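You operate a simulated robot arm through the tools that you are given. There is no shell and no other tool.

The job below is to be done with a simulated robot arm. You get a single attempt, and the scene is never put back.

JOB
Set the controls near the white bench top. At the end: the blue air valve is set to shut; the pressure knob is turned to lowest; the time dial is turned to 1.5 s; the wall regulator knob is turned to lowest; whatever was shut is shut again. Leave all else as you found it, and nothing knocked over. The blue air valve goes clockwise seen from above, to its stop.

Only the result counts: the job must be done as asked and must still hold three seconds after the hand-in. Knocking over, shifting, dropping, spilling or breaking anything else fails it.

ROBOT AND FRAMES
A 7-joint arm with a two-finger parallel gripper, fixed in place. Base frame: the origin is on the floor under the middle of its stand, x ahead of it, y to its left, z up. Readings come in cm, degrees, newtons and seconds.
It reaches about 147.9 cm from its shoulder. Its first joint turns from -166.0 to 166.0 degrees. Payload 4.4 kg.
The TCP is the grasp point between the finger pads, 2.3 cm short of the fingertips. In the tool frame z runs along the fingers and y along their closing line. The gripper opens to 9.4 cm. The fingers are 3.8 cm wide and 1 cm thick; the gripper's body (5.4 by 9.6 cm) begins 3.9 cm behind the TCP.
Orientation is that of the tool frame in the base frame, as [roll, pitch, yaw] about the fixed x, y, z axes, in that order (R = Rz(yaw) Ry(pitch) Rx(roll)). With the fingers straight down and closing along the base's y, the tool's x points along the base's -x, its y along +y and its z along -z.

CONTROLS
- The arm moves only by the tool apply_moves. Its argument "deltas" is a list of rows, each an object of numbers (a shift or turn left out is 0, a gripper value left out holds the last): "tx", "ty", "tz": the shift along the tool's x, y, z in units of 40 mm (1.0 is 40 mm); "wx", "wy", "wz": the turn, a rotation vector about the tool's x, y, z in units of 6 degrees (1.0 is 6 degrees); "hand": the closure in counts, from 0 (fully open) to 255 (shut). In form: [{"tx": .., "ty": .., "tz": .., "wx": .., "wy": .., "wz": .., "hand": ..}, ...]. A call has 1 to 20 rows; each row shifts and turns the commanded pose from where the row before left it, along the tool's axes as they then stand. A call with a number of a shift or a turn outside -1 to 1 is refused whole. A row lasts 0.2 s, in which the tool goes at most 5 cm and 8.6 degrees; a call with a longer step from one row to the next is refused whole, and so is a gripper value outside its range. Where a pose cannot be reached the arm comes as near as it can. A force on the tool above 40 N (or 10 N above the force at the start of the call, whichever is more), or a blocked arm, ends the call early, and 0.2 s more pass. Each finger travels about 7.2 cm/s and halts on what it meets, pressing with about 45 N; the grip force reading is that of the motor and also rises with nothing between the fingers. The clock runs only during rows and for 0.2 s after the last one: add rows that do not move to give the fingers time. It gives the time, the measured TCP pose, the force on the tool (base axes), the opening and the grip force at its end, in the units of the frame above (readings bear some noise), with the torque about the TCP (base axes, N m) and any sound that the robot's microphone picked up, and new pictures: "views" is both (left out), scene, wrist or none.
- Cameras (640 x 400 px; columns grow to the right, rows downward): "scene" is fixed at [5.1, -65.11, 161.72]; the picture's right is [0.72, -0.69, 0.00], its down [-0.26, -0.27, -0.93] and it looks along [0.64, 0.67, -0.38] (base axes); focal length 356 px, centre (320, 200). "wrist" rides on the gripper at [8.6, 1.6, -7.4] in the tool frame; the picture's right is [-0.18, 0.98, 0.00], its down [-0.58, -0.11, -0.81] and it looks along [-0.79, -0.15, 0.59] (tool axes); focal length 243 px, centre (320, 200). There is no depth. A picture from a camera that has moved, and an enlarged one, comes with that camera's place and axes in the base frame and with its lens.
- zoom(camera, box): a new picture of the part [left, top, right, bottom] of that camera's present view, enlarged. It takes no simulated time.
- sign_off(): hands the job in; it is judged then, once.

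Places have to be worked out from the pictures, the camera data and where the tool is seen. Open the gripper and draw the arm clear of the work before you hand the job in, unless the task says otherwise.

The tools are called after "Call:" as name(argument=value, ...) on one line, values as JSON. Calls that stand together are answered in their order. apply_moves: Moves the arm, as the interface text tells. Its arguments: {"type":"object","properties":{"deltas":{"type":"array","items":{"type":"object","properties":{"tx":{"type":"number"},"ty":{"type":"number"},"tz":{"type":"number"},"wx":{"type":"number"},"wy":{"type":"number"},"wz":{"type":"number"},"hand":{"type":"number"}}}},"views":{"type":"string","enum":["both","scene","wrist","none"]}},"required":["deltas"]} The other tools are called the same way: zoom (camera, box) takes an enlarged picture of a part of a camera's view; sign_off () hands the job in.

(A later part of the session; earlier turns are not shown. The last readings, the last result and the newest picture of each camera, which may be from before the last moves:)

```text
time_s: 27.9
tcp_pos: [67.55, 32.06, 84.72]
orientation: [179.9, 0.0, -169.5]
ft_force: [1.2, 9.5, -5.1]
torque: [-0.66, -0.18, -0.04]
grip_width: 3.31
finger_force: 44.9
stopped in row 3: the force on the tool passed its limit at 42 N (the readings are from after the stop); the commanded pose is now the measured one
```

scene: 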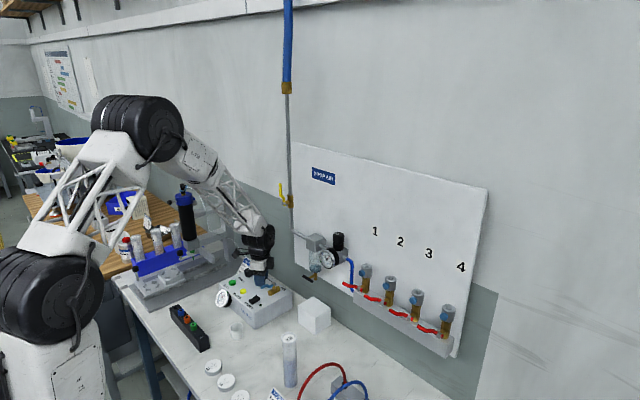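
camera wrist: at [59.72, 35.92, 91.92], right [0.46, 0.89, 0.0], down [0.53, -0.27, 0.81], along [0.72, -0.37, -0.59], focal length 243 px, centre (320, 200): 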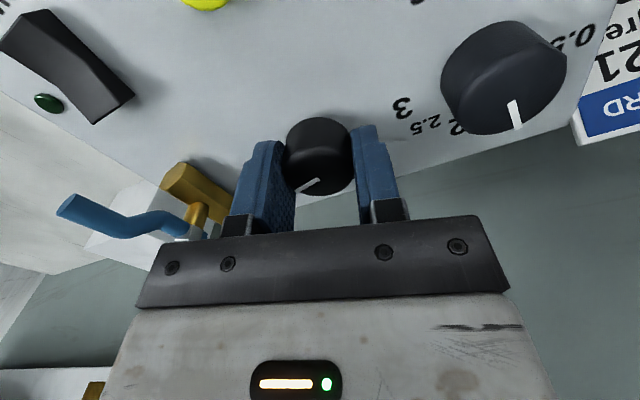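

Call:
apply_moves(deltas=[{"wz": -0.6}, {"wz": -0.7}, {"wz": -0.7}, {"wz": -0.7}, {"wz": -0.7}, {"wz": -0.7}, {"wz": -0.7}, {}], views="wrist")

```text
time_s: 29.1
tcp_pos: [67.53, 32.14, 84.37]
orientation: [179.9, 0.0, -148.9]
ft_force: [-4.2, 9.8, -2.5]
torque: [-0.3, -0.5, -0.03]
grip_width: 3.3
finger_force: 44.2
stopped in row 6: the force on the tool passed its limit at 42 N (the readings are from after the stop); the commanded pose is now the measured one
camera wrist: at [59.27, 29.09, 91.92], right [-0.35, 0.94, 0.0], down [0.55, 0.21, 0.81], along [0.76, 0.28, -0.59], focal length 243 px, centre (320, 200)
```

wrist: 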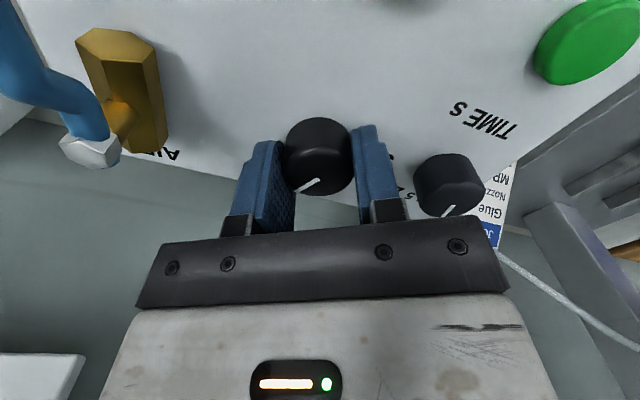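

Call:
apply_moves(deltas=[{"wz": -0.6}, {"wz": -0.7}, {"wz": -0.7}, {"wz": -0.7}, {"wz": -0.7}, {"wz": -0.7}, {"wz": -0.7}, {}], views="none")

```text
time_s: 29.9
tcp_pos: [67.46, 32.26, 84.57]
orientation: [179.9, -0.1, -139.2]
ft_force: [-9.4, 6.8, 1.9]
torque: [0.0, -0.34, -0.04]
grip_width: 3.27
finger_force: 44.9
stopped in row 3: the force on the tool passed its limit at 43 N (the readings are from after the stop); the commanded pose is now the measured one
```

Call:
apply_moves(deltas=[{"wz": -0.6}, {"wz": -0.7}, {"wz": -0.7}, {"wz": -0.7}, {"wz": -0.7}, {}], views="wrist")

Call:
zoom(camera="wrist", box=[240, 100, 400, 200])

```text
time_s: 30.7
tcp_pos: [67.25, 32.25, 84.5]
orientation: [179.8, 0.0, -128.5]
ft_force: [-11.4, 3.7, 4.3]
torque: [-0.27, -0.21, -0.03]
grip_width: 3.29
finger_force: 44.6
stopped in row 3: the force on the tool passed its limit at 42 N (the readings are from after the stop); the commanded pose is now the measured one
camera wrist: at [60.77, 26.47, 91.92], right [-0.65, 0.76, 0.0], down [0.45, 0.39, 0.81], along [0.61, 0.53, -0.59], focal length 243 px, centre (320, 200)
```

wrist: 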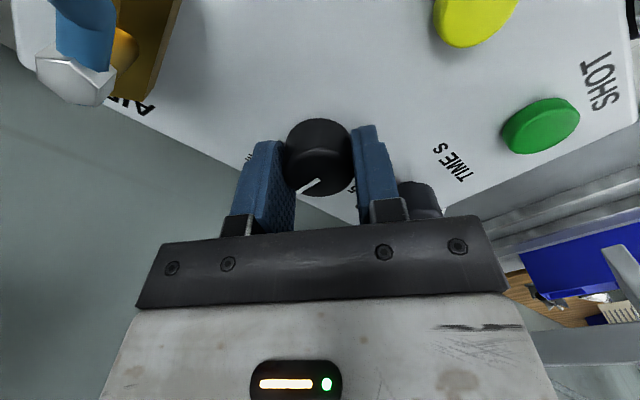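

```text
4.00 times, centred on (320, 150) of wrist
camera zoom: at [60.77, 26.47, 91.92], right [-0.65, 0.76, 0.0], down [0.45, 0.39, 0.81], along [0.61, 0.53, -0.59], focal length 970 px, centre (320, 400)
```

zoom: 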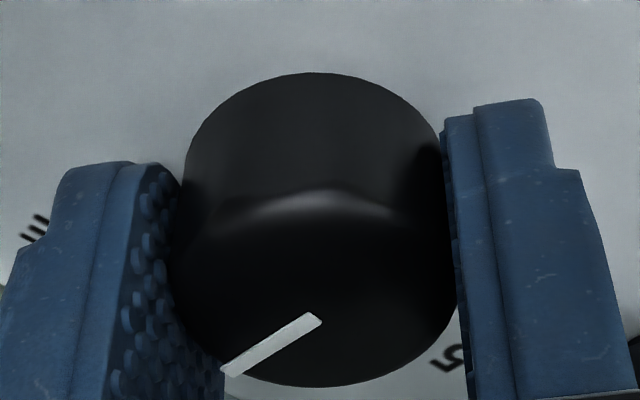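

Call:
apply_moves(deltas=[{"wz": -0.6}, {"wz": -0.7}, {"wz": -0.7}, {"wz": -0.7}, {"wz": -0.7}, {}], views="none")

```text
time_s: 32.1
tcp_pos: [67.33, 32.32, 84.56]
orientation: [179.7, 0.0, -108.1]
ft_force: [-27.4, 23.7, 9.4]
torque: [-0.09, -0.11, -0.76]
grip_width: 3.41
finger_force: 45.1
```

Torque about z jumped to -0.76, so either a stop was reached or something is touching. I'll look.

Call:
zoom(camera="wrist", box=[0, 0, 640, 400])

Call:
zoom(camera="wrist", box=[240, 100, 400, 200])

Call:
zoom(camera="scene", box=[215, 220, 305, 310])

```text
1.00 times, centred on (320, 200) of wrist (not enlarged: the box is as wide or as high as the picture)
camera zoom: at [63.11, 24.58, 91.87], right [-0.88, 0.48, 0.0], down [0.29, 0.52, 0.81], along [0.39, 0.71, -0.59], focal length 243 px, centre (320, 200)
```

zoom: 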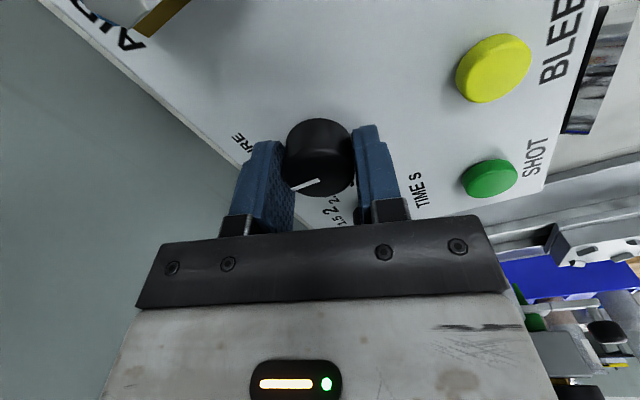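

```text
4.00 times, centred on (320, 150) of wrist
camera zoom: at [63.11, 24.58, 91.87], right [-0.88, 0.48, 0.0], down [0.29, 0.52, 0.81], along [0.39, 0.71, -0.59], focal length 970 px, centre (320, 400)
```

zoom: 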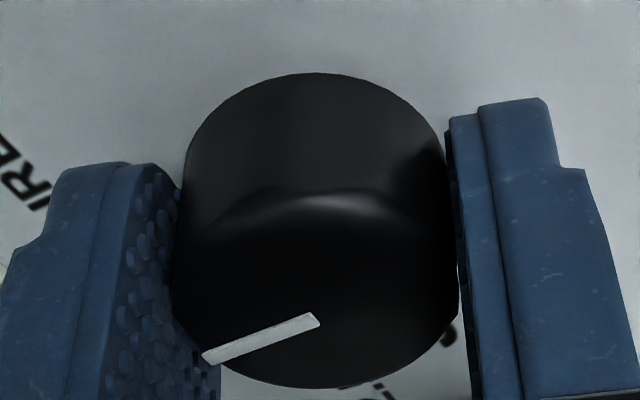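

```text
4.44 times, centred on (260, 265) of scene
camera zoom: at [5.1, -65.11, 161.72], right [0.72, -0.69, 0.0], down [-0.26, -0.27, -0.93], along [0.64, 0.67, -0.38], focal length 1584 px, centre (587, -89)
```

zoom: 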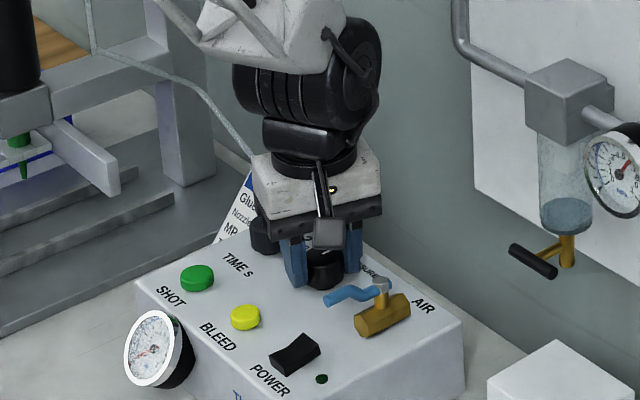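

The knob lagged the hand in that last step and its pointer is now straight at 0° (+x), which looks like an end stop. I'll read the box gauge before deciding.

Call:
zoom(camera="scene", box=[212, 285, 236, 310])

Call:
zoom(camera="scene", box=[310, 240, 345, 275])

```text
16.00 times, centred on (224, 298) of scene
camera zoom: at [5.1, -65.11, 161.72], right [0.72, -0.69, 0.0], down [-0.26, -0.27, -0.93], along [0.64, 0.67, -0.38], focal length 5704 px, centre (1856, -1360)
```

zoom: 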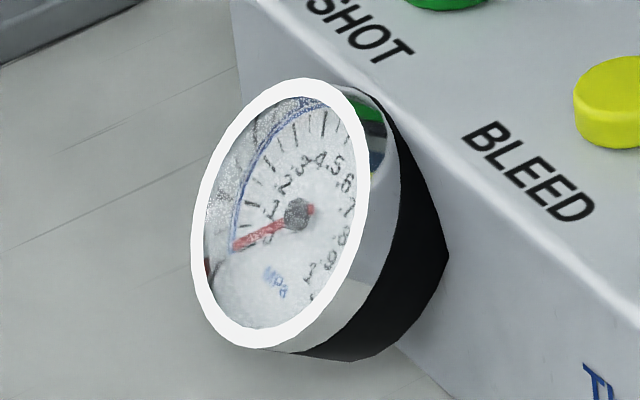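

```text
11.43 times, centred on (328, 258) of scene
camera zoom: at [5.1, -65.11, 161.72], right [0.72, -0.69, 0.0], down [-0.26, -0.27, -0.93], along [0.64, 0.67, -0.38], focal length 4074 px, centre (234, -457)
```

zoom: 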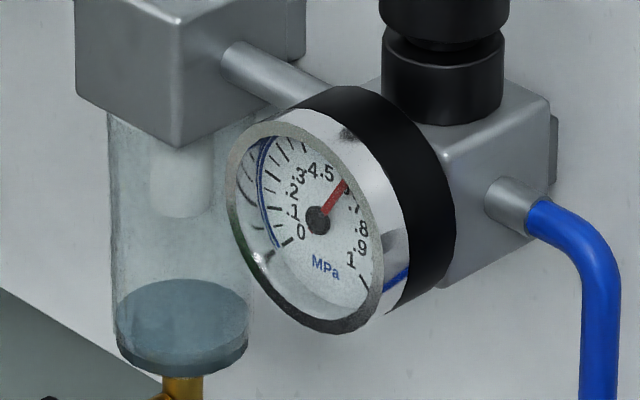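

The box gauge now reads 0, so the pressure knob is at its lowest stop. I'll release gently, lift, rotate back to neutral, and verify all the controls.

Call:
apply_moves(deltas=[{"hand": 150}, {"hand": 110}, {"hand": 92}, {}, {"tz": -0.4}, {"tz": -0.8}, {"tz": -0.9}, {"tz": -0.9}, {}], views="wrist")

Call:
zoom(camera="wrist", box=[200, 0, 440, 150])

```text
time_s: 34.1
tcp_pos: [67.62, 32.18, 96.73]
orientation: [179.8, 0.0, -108.2]
ft_force: [0.1, -0.6, -0.1]
torque: [0.01, 0.01, 0.02]
grip_width: 6.01
finger_force: 0.0
camera wrist: at [63.42, 24.51, 104.08], right [-0.88, 0.48, 0.0], down [0.29, 0.52, 0.81], along [0.39, 0.71, -0.59], focal length 243 px, centre (320, 200)
```

wrist: 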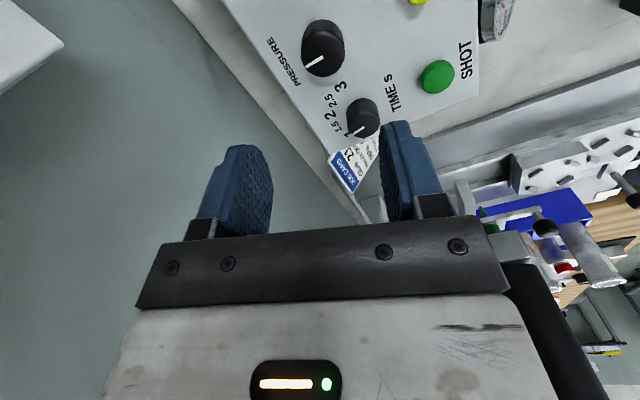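

```text
2.67 times, centred on (320, 75) of wrist
camera zoom: at [63.42, 24.51, 104.08], right [-0.88, 0.48, 0.0], down [0.29, 0.52, 0.81], along [0.39, 0.71, -0.59], focal length 647 px, centre (320, 533)
```

zoom: 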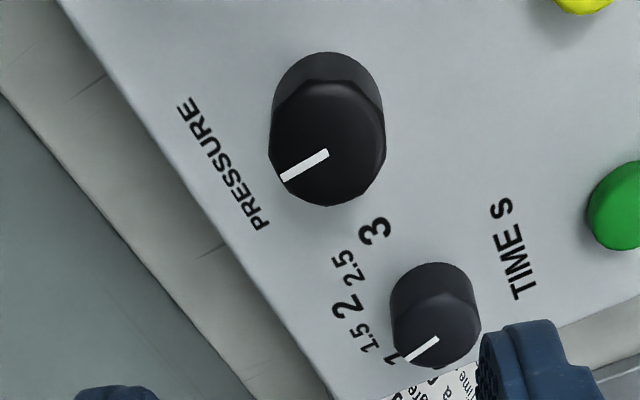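

The pressure pointer is at 0° with the gauge at 0, and the time pointer is unchanged. Next is the valve: I'll rotate back to neutral, close the fingers, and move to a spot in front of it for a good look.

Call:
apply_moves(deltas=[{"wz": 0.95}, {"wz": 1}, {"wz": 1}, {"wz": 1}, {"wz": 1}, {"wz": 1}, {"wz": 1}, {"wz": 1}, {"wz": 1}, {"wz": 1}, {"wz": 1}, {"wz": 0.98}, {"hand": 200}, {"tx": 0.4, "ty": -0.8, "hand": 255}, {"tx": 0.4, "ty": -0.8}, {"tx": 0.4, "ty": -0.8}, {"tx": 0.2, "ty": -0.6}, {}])

Call:
zoom(camera="wrist", box=[300, 40, 460, 140])

Call:
zoom(camera="scene", box=[240, 260, 310, 310])

```text
time_s: 37.9
tcp_pos: [61.87, 20.34, 96.5]
orientation: [179.8, 0.0, -179.8]
ft_force: [-0.1, -0.4, -0.1]
torque: [0.02, 0.0, 0.02]
grip_width: 0.0
finger_force: 42.4
camera wrist: at [53.26, 21.91, 103.88], right [0.18, 0.98, 0.0], down [0.58, -0.11, 0.8], along [0.79, -0.14, -0.59], focal length 243 px, centre (320, 200)
```

scene: 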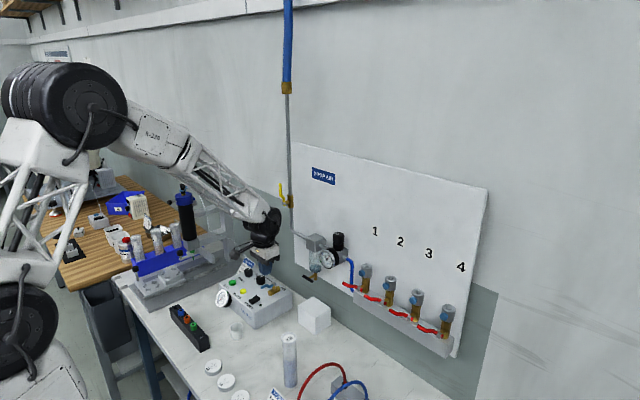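
wrist: 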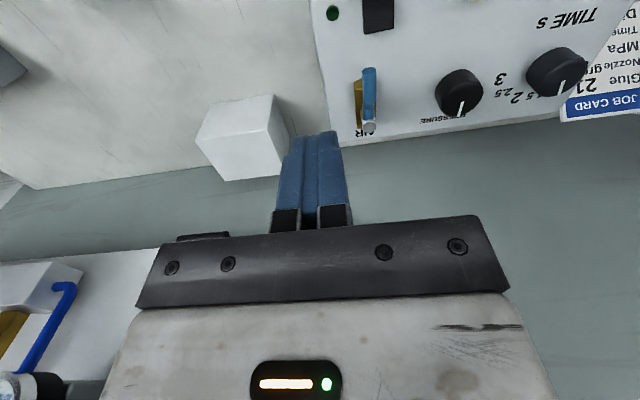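

```text
4.00 times, centred on (380, 90) of wrist
camera zoom: at [53.26, 21.91, 103.88], right [0.18, 0.98, 0.0], down [0.58, -0.11, 0.8], along [0.79, -0.14, -0.59], focal length 970 px, centre (80, 640)
```

zoom: 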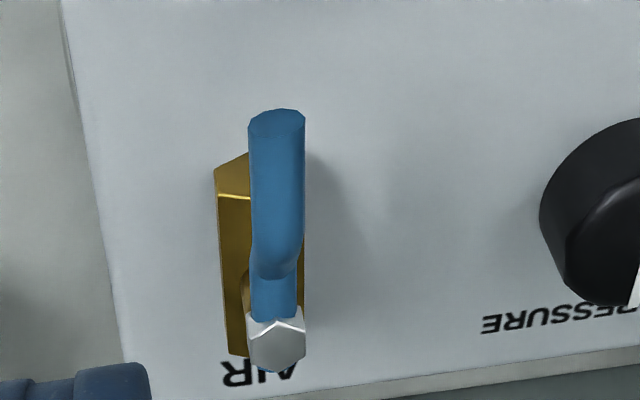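

```text
8.00 times, centred on (275, 285) of scene
camera zoom: at [5.1, -65.11, 161.72], right [0.72, -0.69, 0.0], down [-0.26, -0.27, -0.93], along [0.64, 0.67, -0.38], focal length 2852 px, centre (680, -480)
```

zoom: 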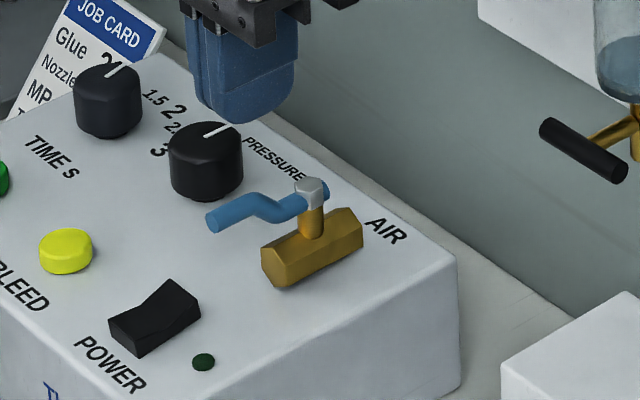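

The valve pivot is at about (67.3, 23.75) with its nut top near z 85.6. The handle tip is at (61.9, 23.7, 86.4), radius about 0.6. I'll lower the closed fingers on the -y side of the handle with the tips at z≈84.5, above the brass body.

Call:
apply_moves(deltas=[{"tx": -0.08, "ty": 0.2, "tz": 0.3}, {"tz": 0.7}, {"tz": 0.7}, {"tz": 0.4}, {"tz": 0.25}, {"tz": 0.1}, {}])

Call:
zoom(camera="wrist", box=[220, 80, 460, 230])

Call:
zoom(camera="scene", box=[235, 255, 305, 305])

```text
time_s: 39.5
tcp_pos: [62.24, 21.08, 86.56]
orientation: [179.9, -0.1, -179.9]
ft_force: [-0.6, -0.5, 0.1]
torque: [-0.02, -0.02, 0.04]
grip_width: 0.0
finger_force: 42.5
camera wrist: at [53.63, 22.71, 94.08], right [0.18, 0.98, 0.0], down [0.58, -0.11, 0.8], along [0.79, -0.14, -0.59], focal length 243 px, centre (320, 200)
```

scene: 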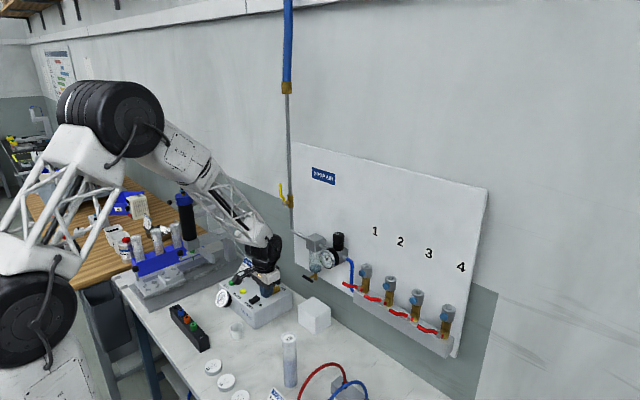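
wrist: 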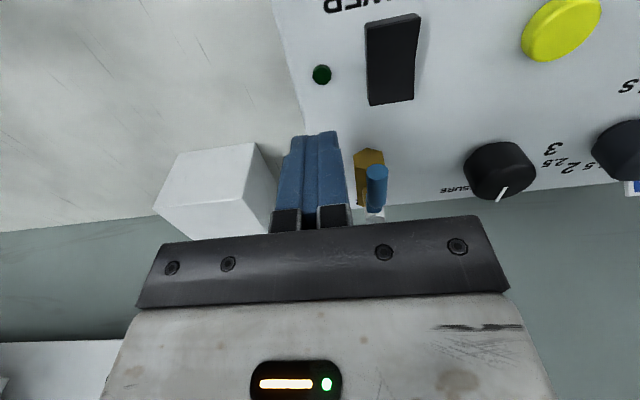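

```text
2.67 times, centred on (340, 155) of wrist
camera zoom: at [53.63, 22.71, 94.08], right [0.18, 0.98, 0.0], down [0.58, -0.11, 0.8], along [0.79, -0.14, -0.59], focal length 647 px, centre (267, 320)
```

zoom: 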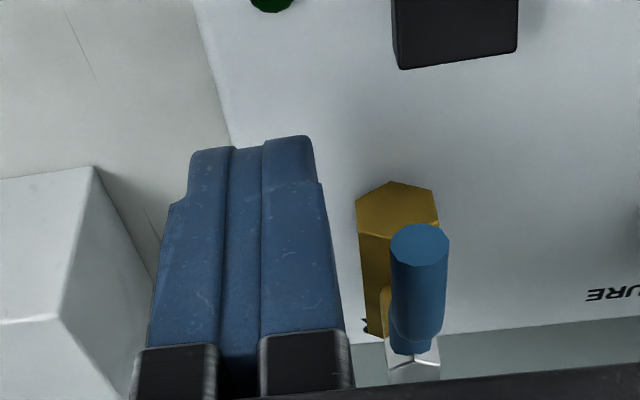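

```text
8.00 times, centred on (270, 280) of scene
camera zoom: at [5.1, -65.11, 161.72], right [0.72, -0.69, 0.0], down [-0.26, -0.27, -0.93], along [0.64, 0.67, -0.38], focal length 2852 px, centre (720, -440)
```

zoom: 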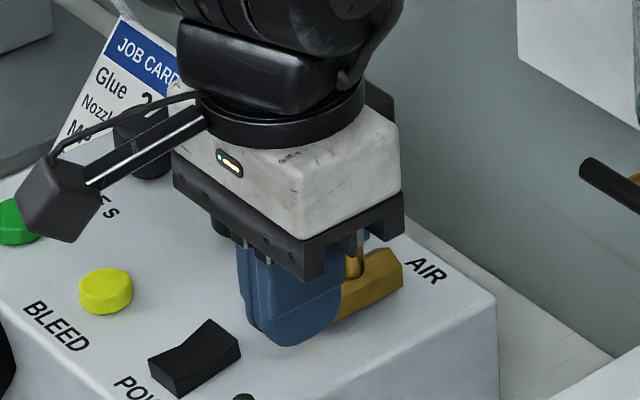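

The fingers are beside the handle, about 1 cm short of contact. I'll start pushing along the arc, checking the force.

Call:
apply_moves(deltas=[{"ty": 0.13}, {"ty": 0.12}, {"tx": 0.006, "ty": 0.11}, {"tx": 0.006, "ty": 0.115}, {"tx": -0.02, "ty": 0.1}, {"tx": -0.025, "ty": 0.107}, {}])

Call:
zoom(camera="wrist", box=[220, 80, 460, 230])

```text
time_s: 41.1
tcp_pos: [62.41, 23.78, 86.62]
orientation: [179.8, -0.1, -179.7]
ft_force: [0.2, -0.9, -0.8]
torque: [-0.02, 0.0, 0.01]
grip_width: 0.0
finger_force: 42.7
camera wrist: at [53.71, 25.3, 94.07], right [0.18, 0.98, 0.0], down [0.58, -0.11, 0.8], along [0.79, -0.14, -0.59], focal length 243 px, centre (320, 200)
```

scene: 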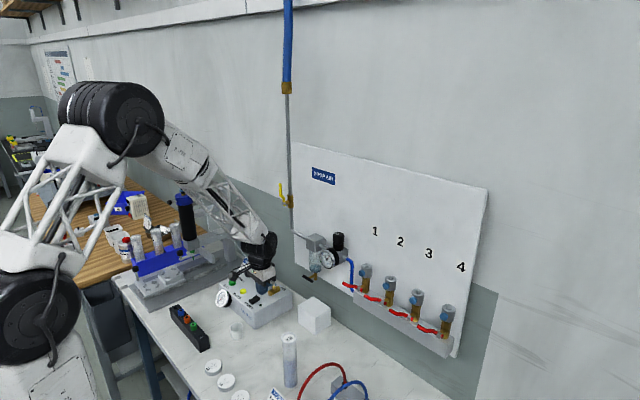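
wrist: 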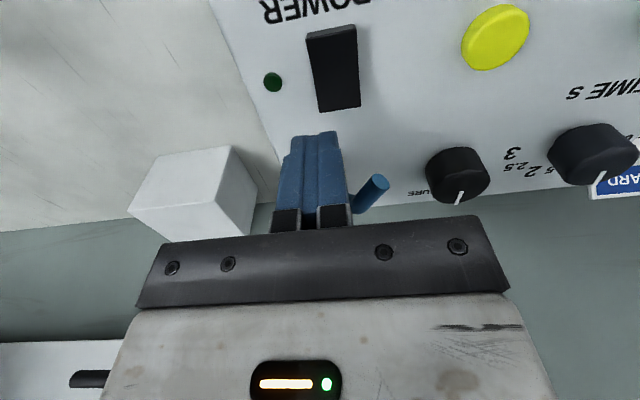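

```text
2.67 times, centred on (340, 155) of wrist
camera zoom: at [53.71, 25.3, 94.07], right [0.18, 0.98, 0.0], down [0.58, -0.11, 0.8], along [0.79, -0.14, -0.59], focal length 647 px, centre (267, 320)
```

zoom: 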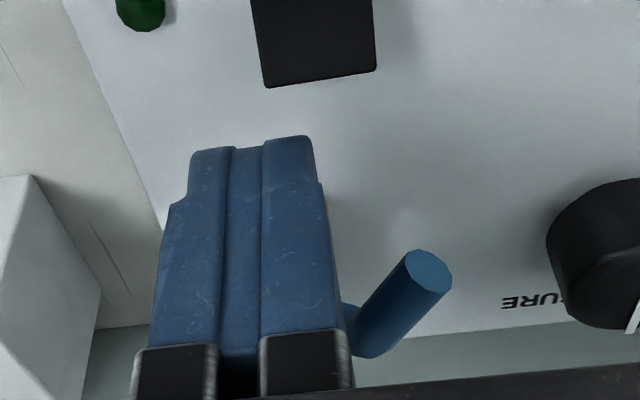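

The handle is turning clockwise with almost no force. I'll continue along the arc to about 85°.

Call:
apply_moves(deltas=[{"tx": -0.045, "ty": 0.095}, {"tx": -0.05, "ty": 0.095}, {"tx": -0.07, "ty": 0.08}, {"tx": -0.0725, "ty": 0.0775}, {"tx": -0.085, "ty": 0.06}, {"tx": -0.0925, "ty": 0.0575}, {"tx": -0.1, "ty": 0.035}, {"tx": -0.05, "ty": 0.015}, {}])

Call:
zoom(camera="wrist", box=[220, 80, 460, 230])

Call:
zoom(camera="scene", box=[235, 255, 305, 305])

```text
time_s: 43.1
tcp_pos: [64.6, 25.72, 86.9]
orientation: [179.9, -0.2, -179.8]
ft_force: [0.5, 0.1, 0.1]
torque: [-0.01, -0.03, -0.04]
grip_width: 0.0
finger_force: 42.4
camera wrist: at [55.94, 27.35, 94.2], right [0.18, 0.98, 0.0], down [0.58, -0.11, 0.8], along [0.79, -0.14, -0.59], focal length 243 px, centre (320, 200)
```

scene: 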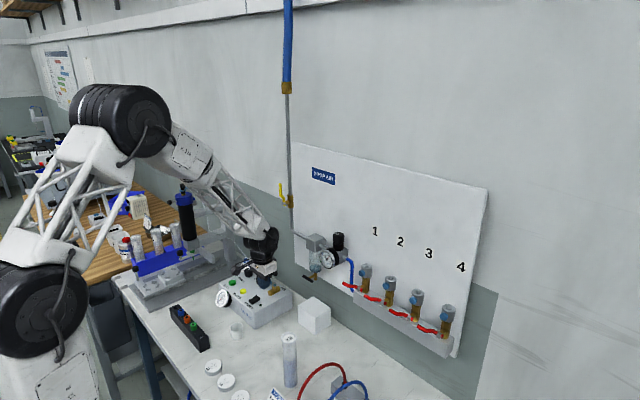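
wrist: 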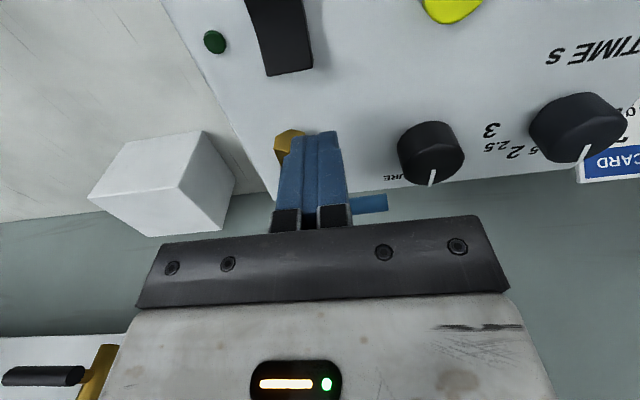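

```text
2.67 times, centred on (340, 155) of wrist
camera zoom: at [55.94, 27.35, 94.2], right [0.18, 0.98, 0.0], down [0.58, -0.11, 0.8], along [0.79, -0.14, -0.59], focal length 647 px, centre (267, 320)
```

zoom: 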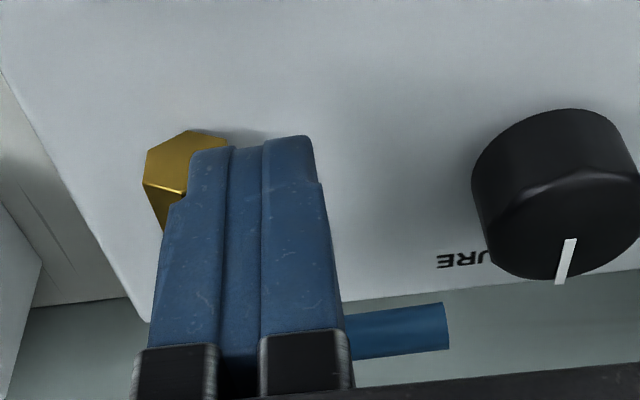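

```text
8.00 times, centred on (270, 280) of scene
camera zoom: at [5.1, -65.11, 161.72], right [0.72, -0.69, 0.0], down [-0.26, -0.27, -0.93], along [0.64, 0.67, -0.38], focal length 2852 px, centre (720, -440)
```

zoom: 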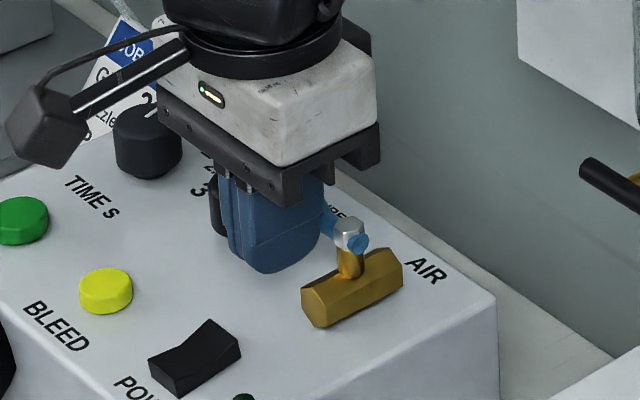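

The handle is near 85–90°. I'll push slowly in +x until the force shows the stop.

Call:
apply_moves(deltas=[{"tx": -0.03}, {"tx": -0.03}, {"tx": -0.03}, {"tx": -0.03}, {"tx": -0.03}, {"tx": -0.03}, {}], views="wrist")

Call:
zoom(camera="wrist", box=[220, 80, 460, 230])

```text
time_s: 44.0
tcp_pos: [64.78, 25.83, 86.59]
orientation: [179.9, -0.3, -179.7]
ft_force: [-21.1, -3.0, 9.9]
torque: [0.1, -0.16, 0.16]
grip_width: 0.03
finger_force: 41.7
stopped in row 4: the force on the tool passed its limit at 45 N (the readings are from after the stop); the commanded pose is now the measured one
camera wrist: at [56.16, 27.42, 94.1], right [0.18, 0.98, 0.0], down [0.59, -0.11, 0.8], along [0.79, -0.14, -0.6], focal length 243 px, centre (320, 200)
```

wrist: 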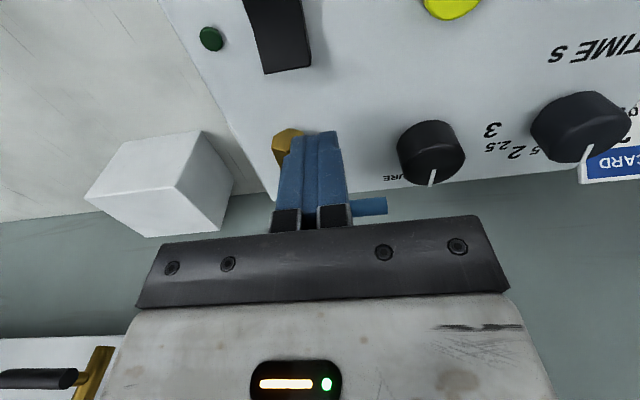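

```text
2.67 times, centred on (340, 155) of wrist
camera zoom: at [56.16, 27.42, 94.1], right [0.18, 0.98, 0.0], down [0.59, -0.11, 0.8], along [0.79, -0.14, -0.6], focal length 647 px, centre (267, 320)
```

zoom: 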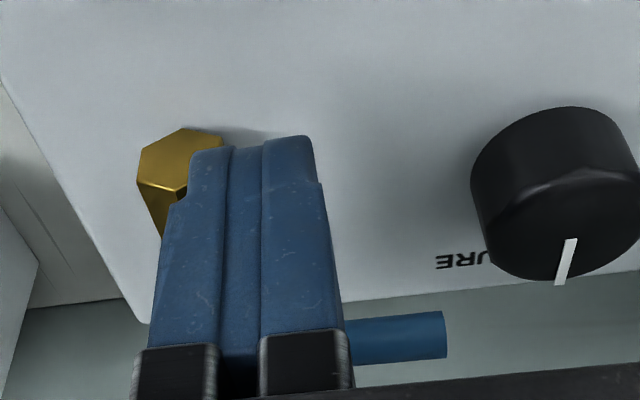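

A firm stop at the position predicted for 90°. I'll back off -x, lift, and look at the valve.

Call:
apply_moves(deltas=[{"tx": 0.15}, {"tx": 0.3}, {"tx": 0.3, "tz": -0.3}, {"tz": -0.8}, {"tz": -0.8}, {"tz": -0.8, "tx": 0.5}, {}])

Call:
zoom(camera="wrist", box=[240, 20, 400, 120])

Call:
zoom(camera="scene", box=[235, 255, 305, 305])

Call:
zoom(camera="scene", box=[212, 285, 236, 310])

```text
time_s: 45.6
tcp_pos: [60.01, 25.66, 97.54]
orientation: [-179.9, -0.3, -179.7]
ft_force: [0.2, 0.5, 0.2]
torque: [0.02, -0.02, 0.0]
grip_width: 0.02
finger_force: 42.2
camera wrist: at [51.39, 27.31, 105.07], right [0.18, 0.98, 0.0], down [0.59, -0.11, 0.8], along [0.79, -0.14, -0.6], focal length 243 px, centre (320, 200)
```

scene: 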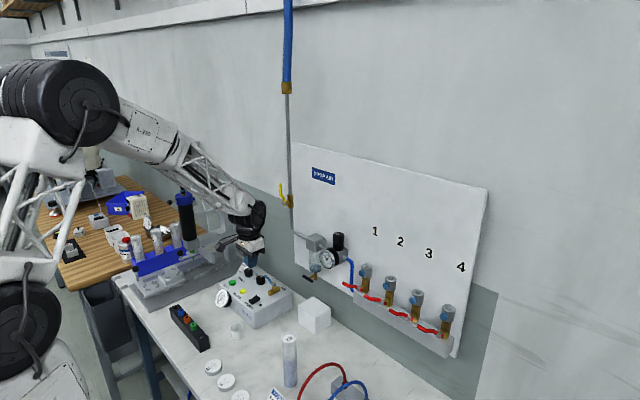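
wrist: 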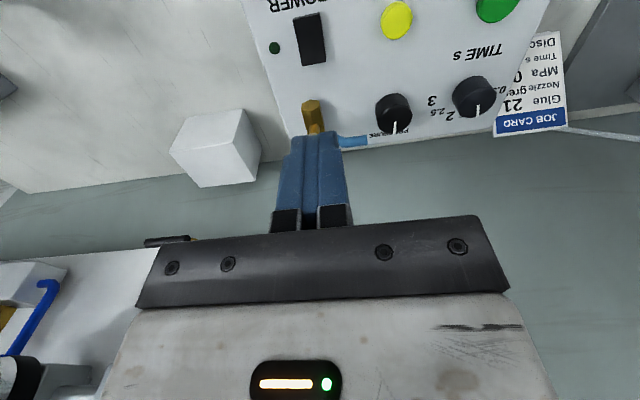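

```text
4.00 times, centred on (320, 70) of wrist
camera zoom: at [51.39, 27.31, 105.07], right [0.18, 0.98, 0.0], down [0.59, -0.11, 0.8], along [0.79, -0.14, -0.6], focal length 970 px, centre (320, 720)
```

zoom: 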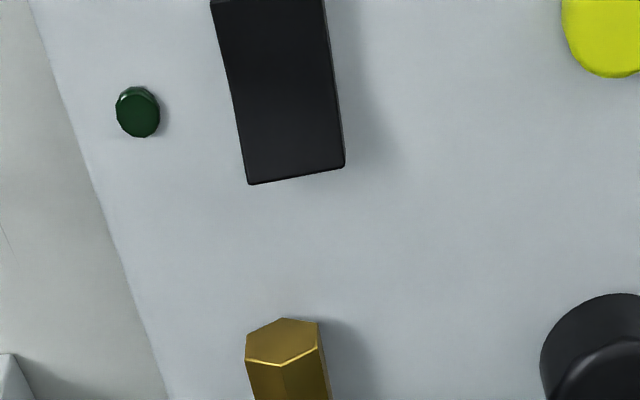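

```text
8.00 times, centred on (270, 280) of scene
camera zoom: at [5.1, -65.11, 161.72], right [0.72, -0.69, 0.0], down [-0.26, -0.27, -0.93], along [0.64, 0.67, -0.38], focal length 2852 px, centre (720, -440)
```

zoom: 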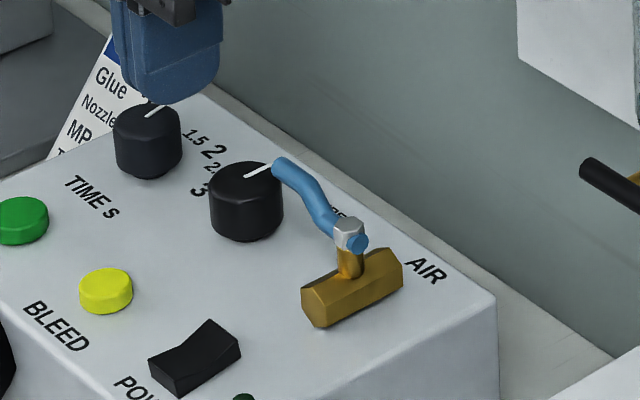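

```text
16.00 times, centred on (224, 298) of scene
camera zoom: at [5.1, -65.11, 161.72], right [0.72, -0.69, 0.0], down [-0.26, -0.27, -0.93], along [0.64, 0.67, -0.38], focal length 5704 px, centre (1856, -1360)
```

zoom: 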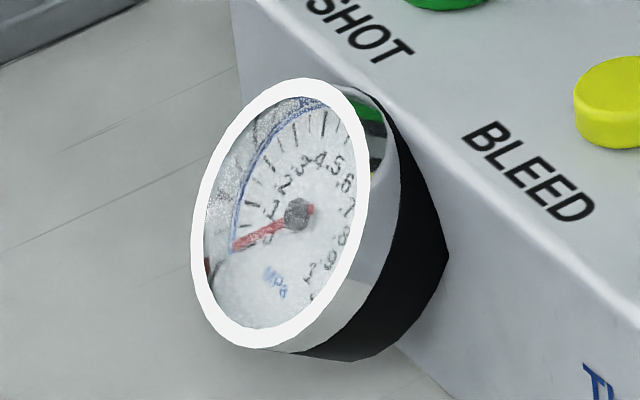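

The valve handle now points to +y at its stop and the box gauge is still 0. Next is the wall regulator. I'll open the fingers, rise and move in front of it for a closer look.

Call:
apply_moves(deltas=[{"tz": -0.7, "hand": 120}, {"tz": -1, "hand": 40}, {"tz": -1, "hand": 0}, {"tz": -1}, {"tz": -0.9, "ty": -0.5}, {"tz": -0.6, "ty": -0.9}, {"ty": -1}, {"ty": -1}, {"ty": -1}, {"ty": -1}, {"ty": -1}, {"ty": -0.4}, {}])

Call:
zoom(camera="wrist", box=[240, 100, 440, 225])

```text
time_s: 48.4
tcp_pos: [60.49, -1.43, 118.12]
orientation: [-179.9, -0.2, -179.8]
ft_force: [0.1, 0.4, -0.6]
torque: [-0.03, -0.01, 0.01]
grip_width: 9.41
finger_force: 0.1
camera wrist: at [51.71, 0.15, 125.6], right [0.18, 0.98, 0.0], down [0.59, -0.11, 0.8], along [0.79, -0.14, -0.6], focal length 243 px, centre (320, 200)
```

scene: 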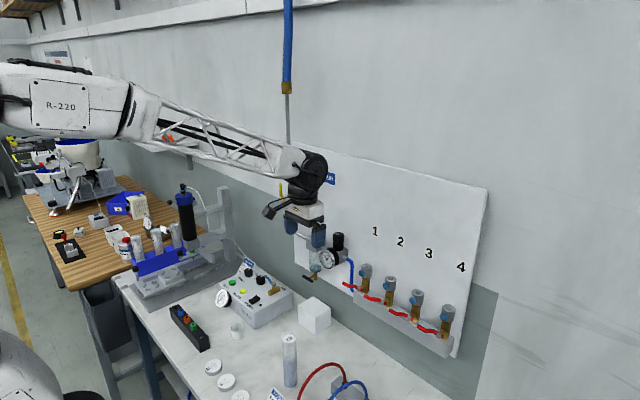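
wrist: 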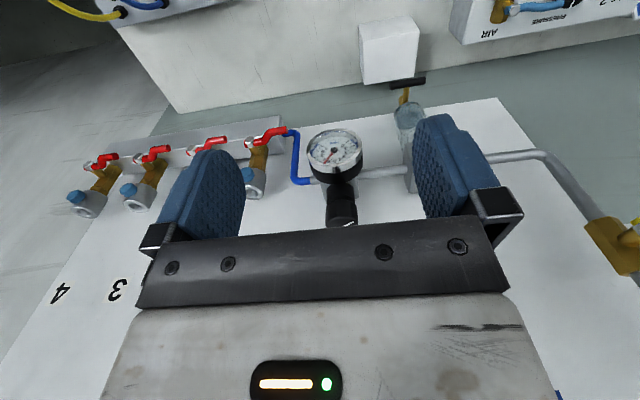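

```text
3.20 times, centred on (340, 162) of wrist
camera zoom: at [51.71, 0.15, 125.6], right [0.18, 0.98, 0.0], down [0.59, -0.11, 0.8], along [0.79, -0.14, -0.6], focal length 776 px, centre (256, 320)
```

zoom: 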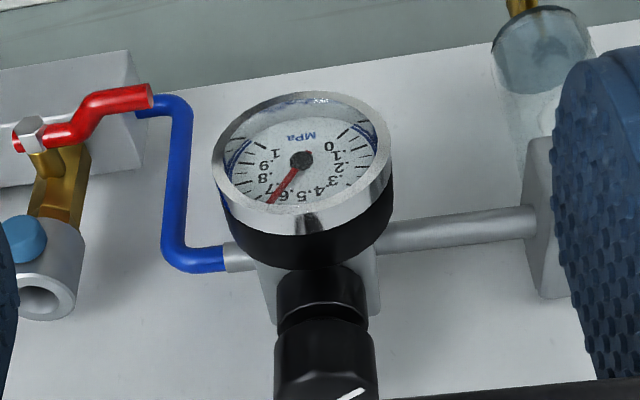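

Call:
apply_moves(deltas=[{"tz": -0.7}, {"tz": -0.8}, {"tz": -0.7}, {}], views="wrist")

Call:
zoom(camera="wrist", box=[280, 70, 400, 170])

Call:
zoom(camera="scene", box=[300, 215, 360, 285])

```text
time_s: 49.4
tcp_pos: [60.3, -1.09, 127.1]
orientation: [-180.0, -0.3, -179.6]
ft_force: [0.7, -0.4, -0.3]
torque: [0.01, -0.03, 0.01]
grip_width: 9.41
finger_force: 0.0
camera wrist: at [51.77, 0.4, 134.49], right [0.18, 0.98, 0.0], down [0.59, -0.11, 0.8], along [0.79, -0.14, -0.6], focal length 243 px, centre (320, 200)
```

wrist: 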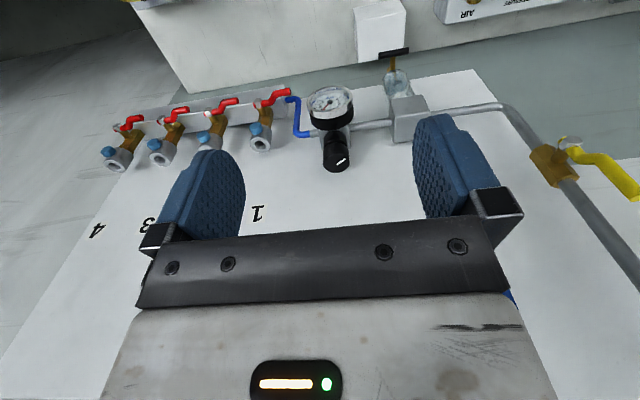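

```text
4.00 times, centred on (340, 120) of wrist
camera zoom: at [51.77, 0.4, 134.49], right [0.18, 0.98, 0.0], down [0.59, -0.11, 0.8], along [0.79, -0.14, -0.6], focal length 970 px, centre (240, 520)
```

zoom: 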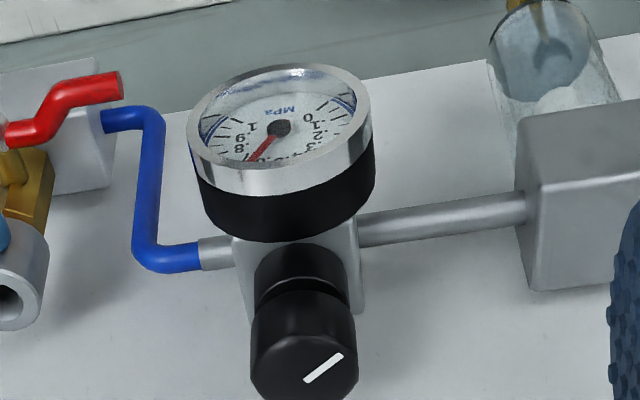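

```text
5.71 times, centred on (330, 250) of scene
camera zoom: at [5.1, -65.11, 161.72], right [0.72, -0.69, 0.0], down [-0.26, -0.27, -0.93], along [0.64, 0.67, -0.38], focal length 2037 px, centre (263, -86)
```

zoom: 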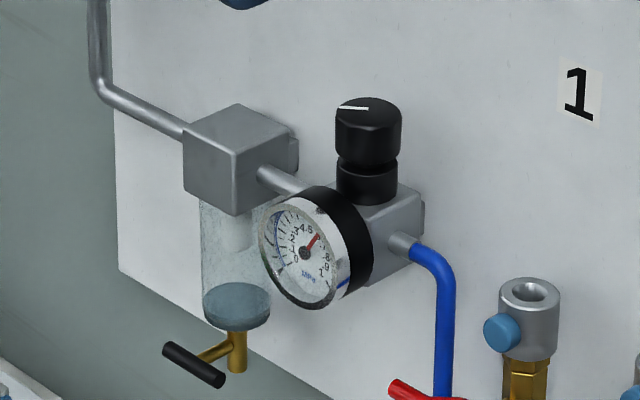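

Call:
zoom(camera="wrist", box=[300, 120, 372, 180])

Call:
zoom(camera="scene", box=[324, 226, 356, 256])

```text
6.67 times, centred on (336, 150) of wrist
camera zoom: at [51.77, 0.4, 134.49], right [0.18, 0.98, 0.0], down [0.59, -0.11, 0.8], along [0.79, -0.14, -0.6], focal length 1618 px, centre (213, 533)
```

zoom: 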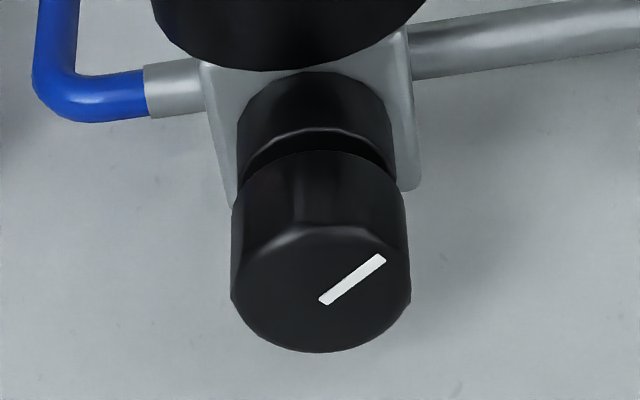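

```text
13.33 times, centred on (340, 241) of scene
camera zoom: at [5.1, -65.11, 161.72], right [0.72, -0.69, 0.0], down [-0.26, -0.27, -0.93], along [0.64, 0.67, -0.38], focal length 4753 px, centre (53, -347)
```

zoom: 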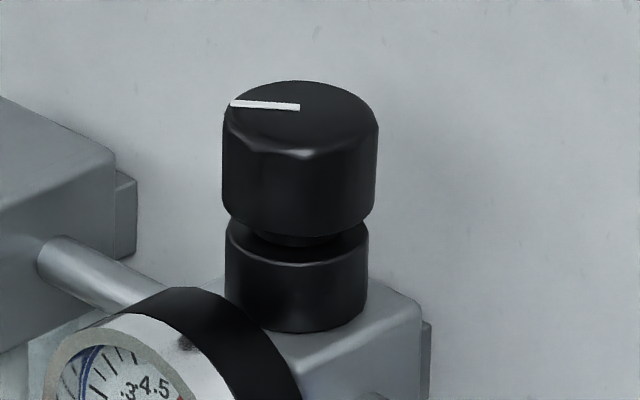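

The wall knob axis is near (73.6, -1.5), top z≈112.5, diameter 3.4. Only about 3 cm separates its axis from the panel, and the gauge (top z≈109) is right in front. So I'll grip it with the hand tilted 45° toward the wall, sweeping about the vertical axis. I'll tilt here in free space, then yaw clockwise 40°.

Call:
apply_moves(deltas=[{"wy": -0.9, "hand": 60}, {"wy": -0.95, "hand": 120}, {"wy": -0.95, "hand": 141}, {"wy": -0.95}, {"wy": -0.95}, {"wy": -0.95}, {"wy": -0.95}, {"wy": -0.9}, {"wx": 0.786, "wz": 0.786}, {"wx": 0.786, "wz": 0.786}, {"wx": 0.786, "wz": 0.786}, {"wx": 0.786, "wz": 0.786}, {"wx": 0.786, "wz": 0.786}, {"wx": 0.784, "wz": 0.784}, {}])

```text
time_s: 52.6
tcp_pos: [60.22, -1.41, 127.1]
orientation: [-179.6, 44.8, 140.3]
ft_force: [-0.6, -0.1, -0.6]
torque: [0.01, -0.01, 0.0]
grip_width: 4.23
finger_force: 0.0
camera wrist: at [52.44, 7.09, 126.25], right [0.73, 0.67, 0.13], down [-0.19, 0.02, 0.98], along [0.66, -0.74, 0.14], focal length 243 px, centre (320, 200)
```

scene: 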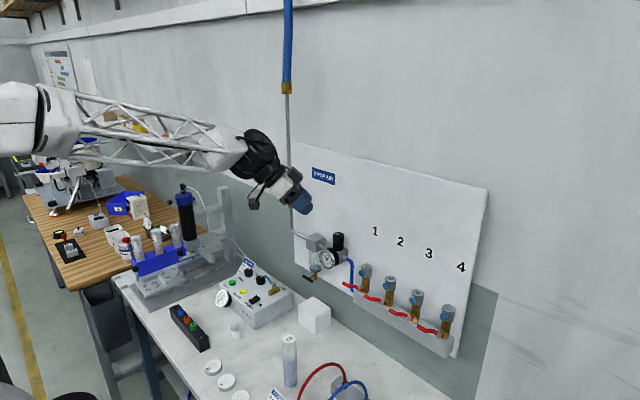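
wrist: 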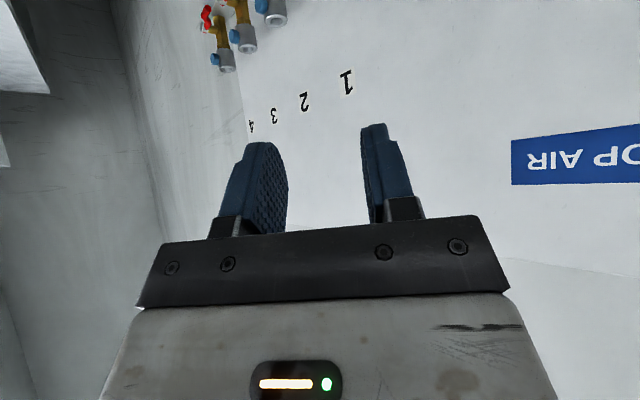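

The hand is tilted and yawed as planned (heading -39.7°). I'll move to a pre-approach point 8 cm back along the fingers from the knob grasp and check alignment.

Call:
apply_moves(deltas=[{"tx": 0.15, "ty": 0.319, "tz": 0.369, "hand": 130}, {"tx": 0.2, "ty": 0.4, "tz": 0.4}, {"tx": 0.25, "ty": 0.5, "tz": 0.5}, {"tx": 0.25, "ty": 0.5, "tz": 0.5}, {"tx": 0.2, "ty": 0.4, "tz": 0.5}, {}, {}])

Call:
zoom(camera="wrist", box=[200, 60, 440, 210])

Call:
zoom(camera="scene", box=[280, 170, 380, 290])

```text
time_s: 54.2
tcp_pos: [68.46, 3.12, 117.78]
orientation: [-179.8, 44.9, 140.5]
ft_force: [0.0, 0.7, 0.3]
torque: [0.03, 0.01, 0.06]
grip_width: 4.59
finger_force: 0.0
camera wrist: at [60.7, 11.63, 116.9], right [0.73, 0.67, 0.13], down [-0.19, 0.02, 0.98], along [0.66, -0.74, 0.14], focal length 243 px, centre (320, 200)
```

scene: 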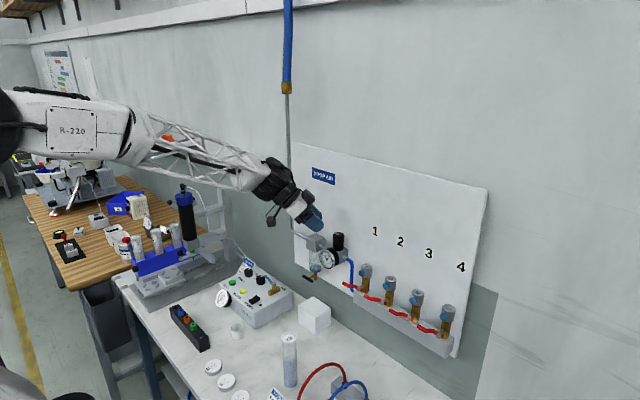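
wrist: 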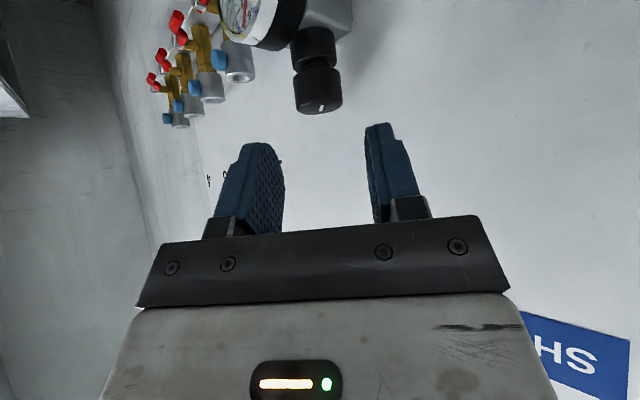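

```text
2.67 times, centred on (320, 135) of wrist
camera zoom: at [60.7, 11.63, 116.9], right [0.73, 0.67, 0.13], down [-0.19, 0.02, 0.98], along [0.66, -0.74, 0.14], focal length 647 px, centre (320, 373)
```

zoom: 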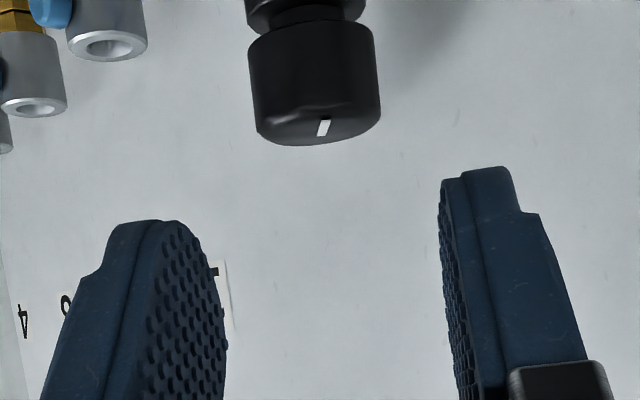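

```text
3.33 times, centred on (330, 230) of scene
camera zoom: at [5.1, -65.11, 161.72], right [0.72, -0.69, 0.0], down [-0.26, -0.27, -0.93], along [0.64, 0.67, -0.38], focal length 1188 px, centre (287, 100)
```

zoom: 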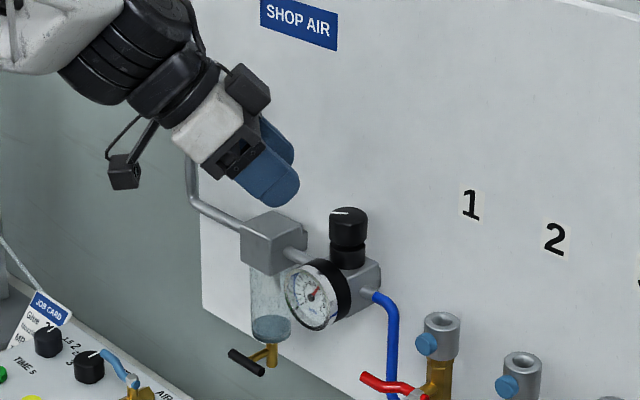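

The knob appears well aligned laterally, about 2 mm off, with its top near z≈112.8. I'll correct that and advance 5 cm along the fingers, then re-check.

Call:
apply_moves(deltas=[{"tx": -0.043, "ty": -0.06, "tz": 0.3}, {"tz": 0.4}, {"tz": 0.35}, {"tz": 0.2}, {}])

Call:
zoom(camera="wrist", box=[200, 80, 440, 230])

Call:
zoom(camera="scene", box=[300, 200, 370, 280])

```text
time_s: 55.4
tcp_pos: [71.02, 0.4, 114.19]
orientation: [-179.8, 44.8, 140.4]
ft_force: [0.6, -0.4, -0.7]
torque: [0.01, 0.01, 0.05]
grip_width: 4.59
finger_force: 0.0
camera wrist: at [63.27, 8.92, 113.34], right [0.73, 0.67, 0.13], down [-0.19, 0.02, 0.98], along [0.66, -0.74, 0.14], focal length 243 px, centre (320, 200)
```

scene: 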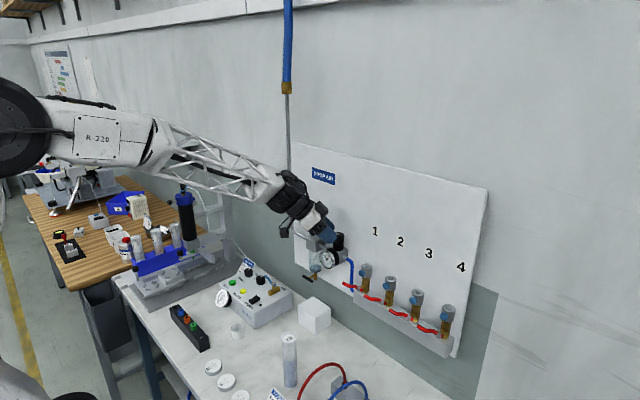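
wrist: 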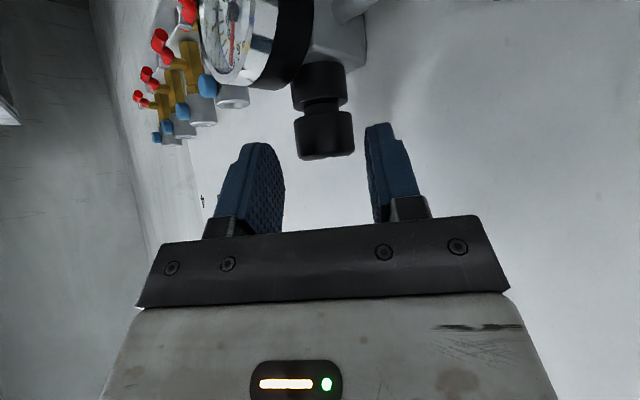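

```text
2.67 times, centred on (320, 155) of wrist
camera zoom: at [63.27, 8.92, 113.34], right [0.73, 0.67, 0.13], down [-0.19, 0.02, 0.98], along [0.66, -0.74, 0.14], focal length 647 px, centre (320, 320)
```

zoom: 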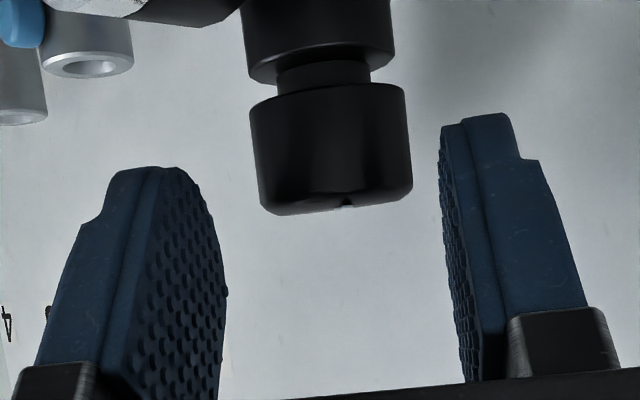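

```text
5.00 times, centred on (335, 240) of scene
camera zoom: at [5.1, -65.11, 161.72], right [0.72, -0.69, 0.0], down [-0.26, -0.27, -0.93], along [0.64, 0.67, -0.38], focal length 1782 px, centre (245, 0)
```

zoom: 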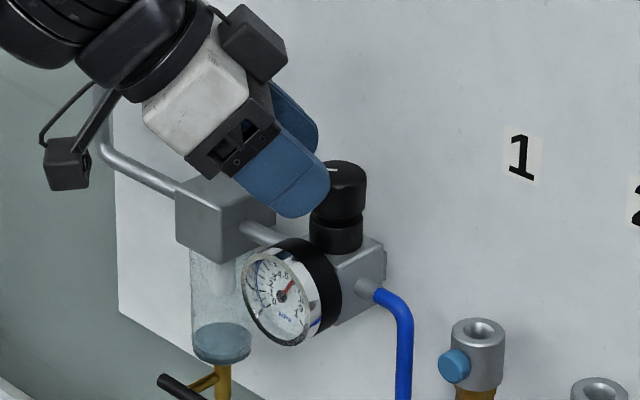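

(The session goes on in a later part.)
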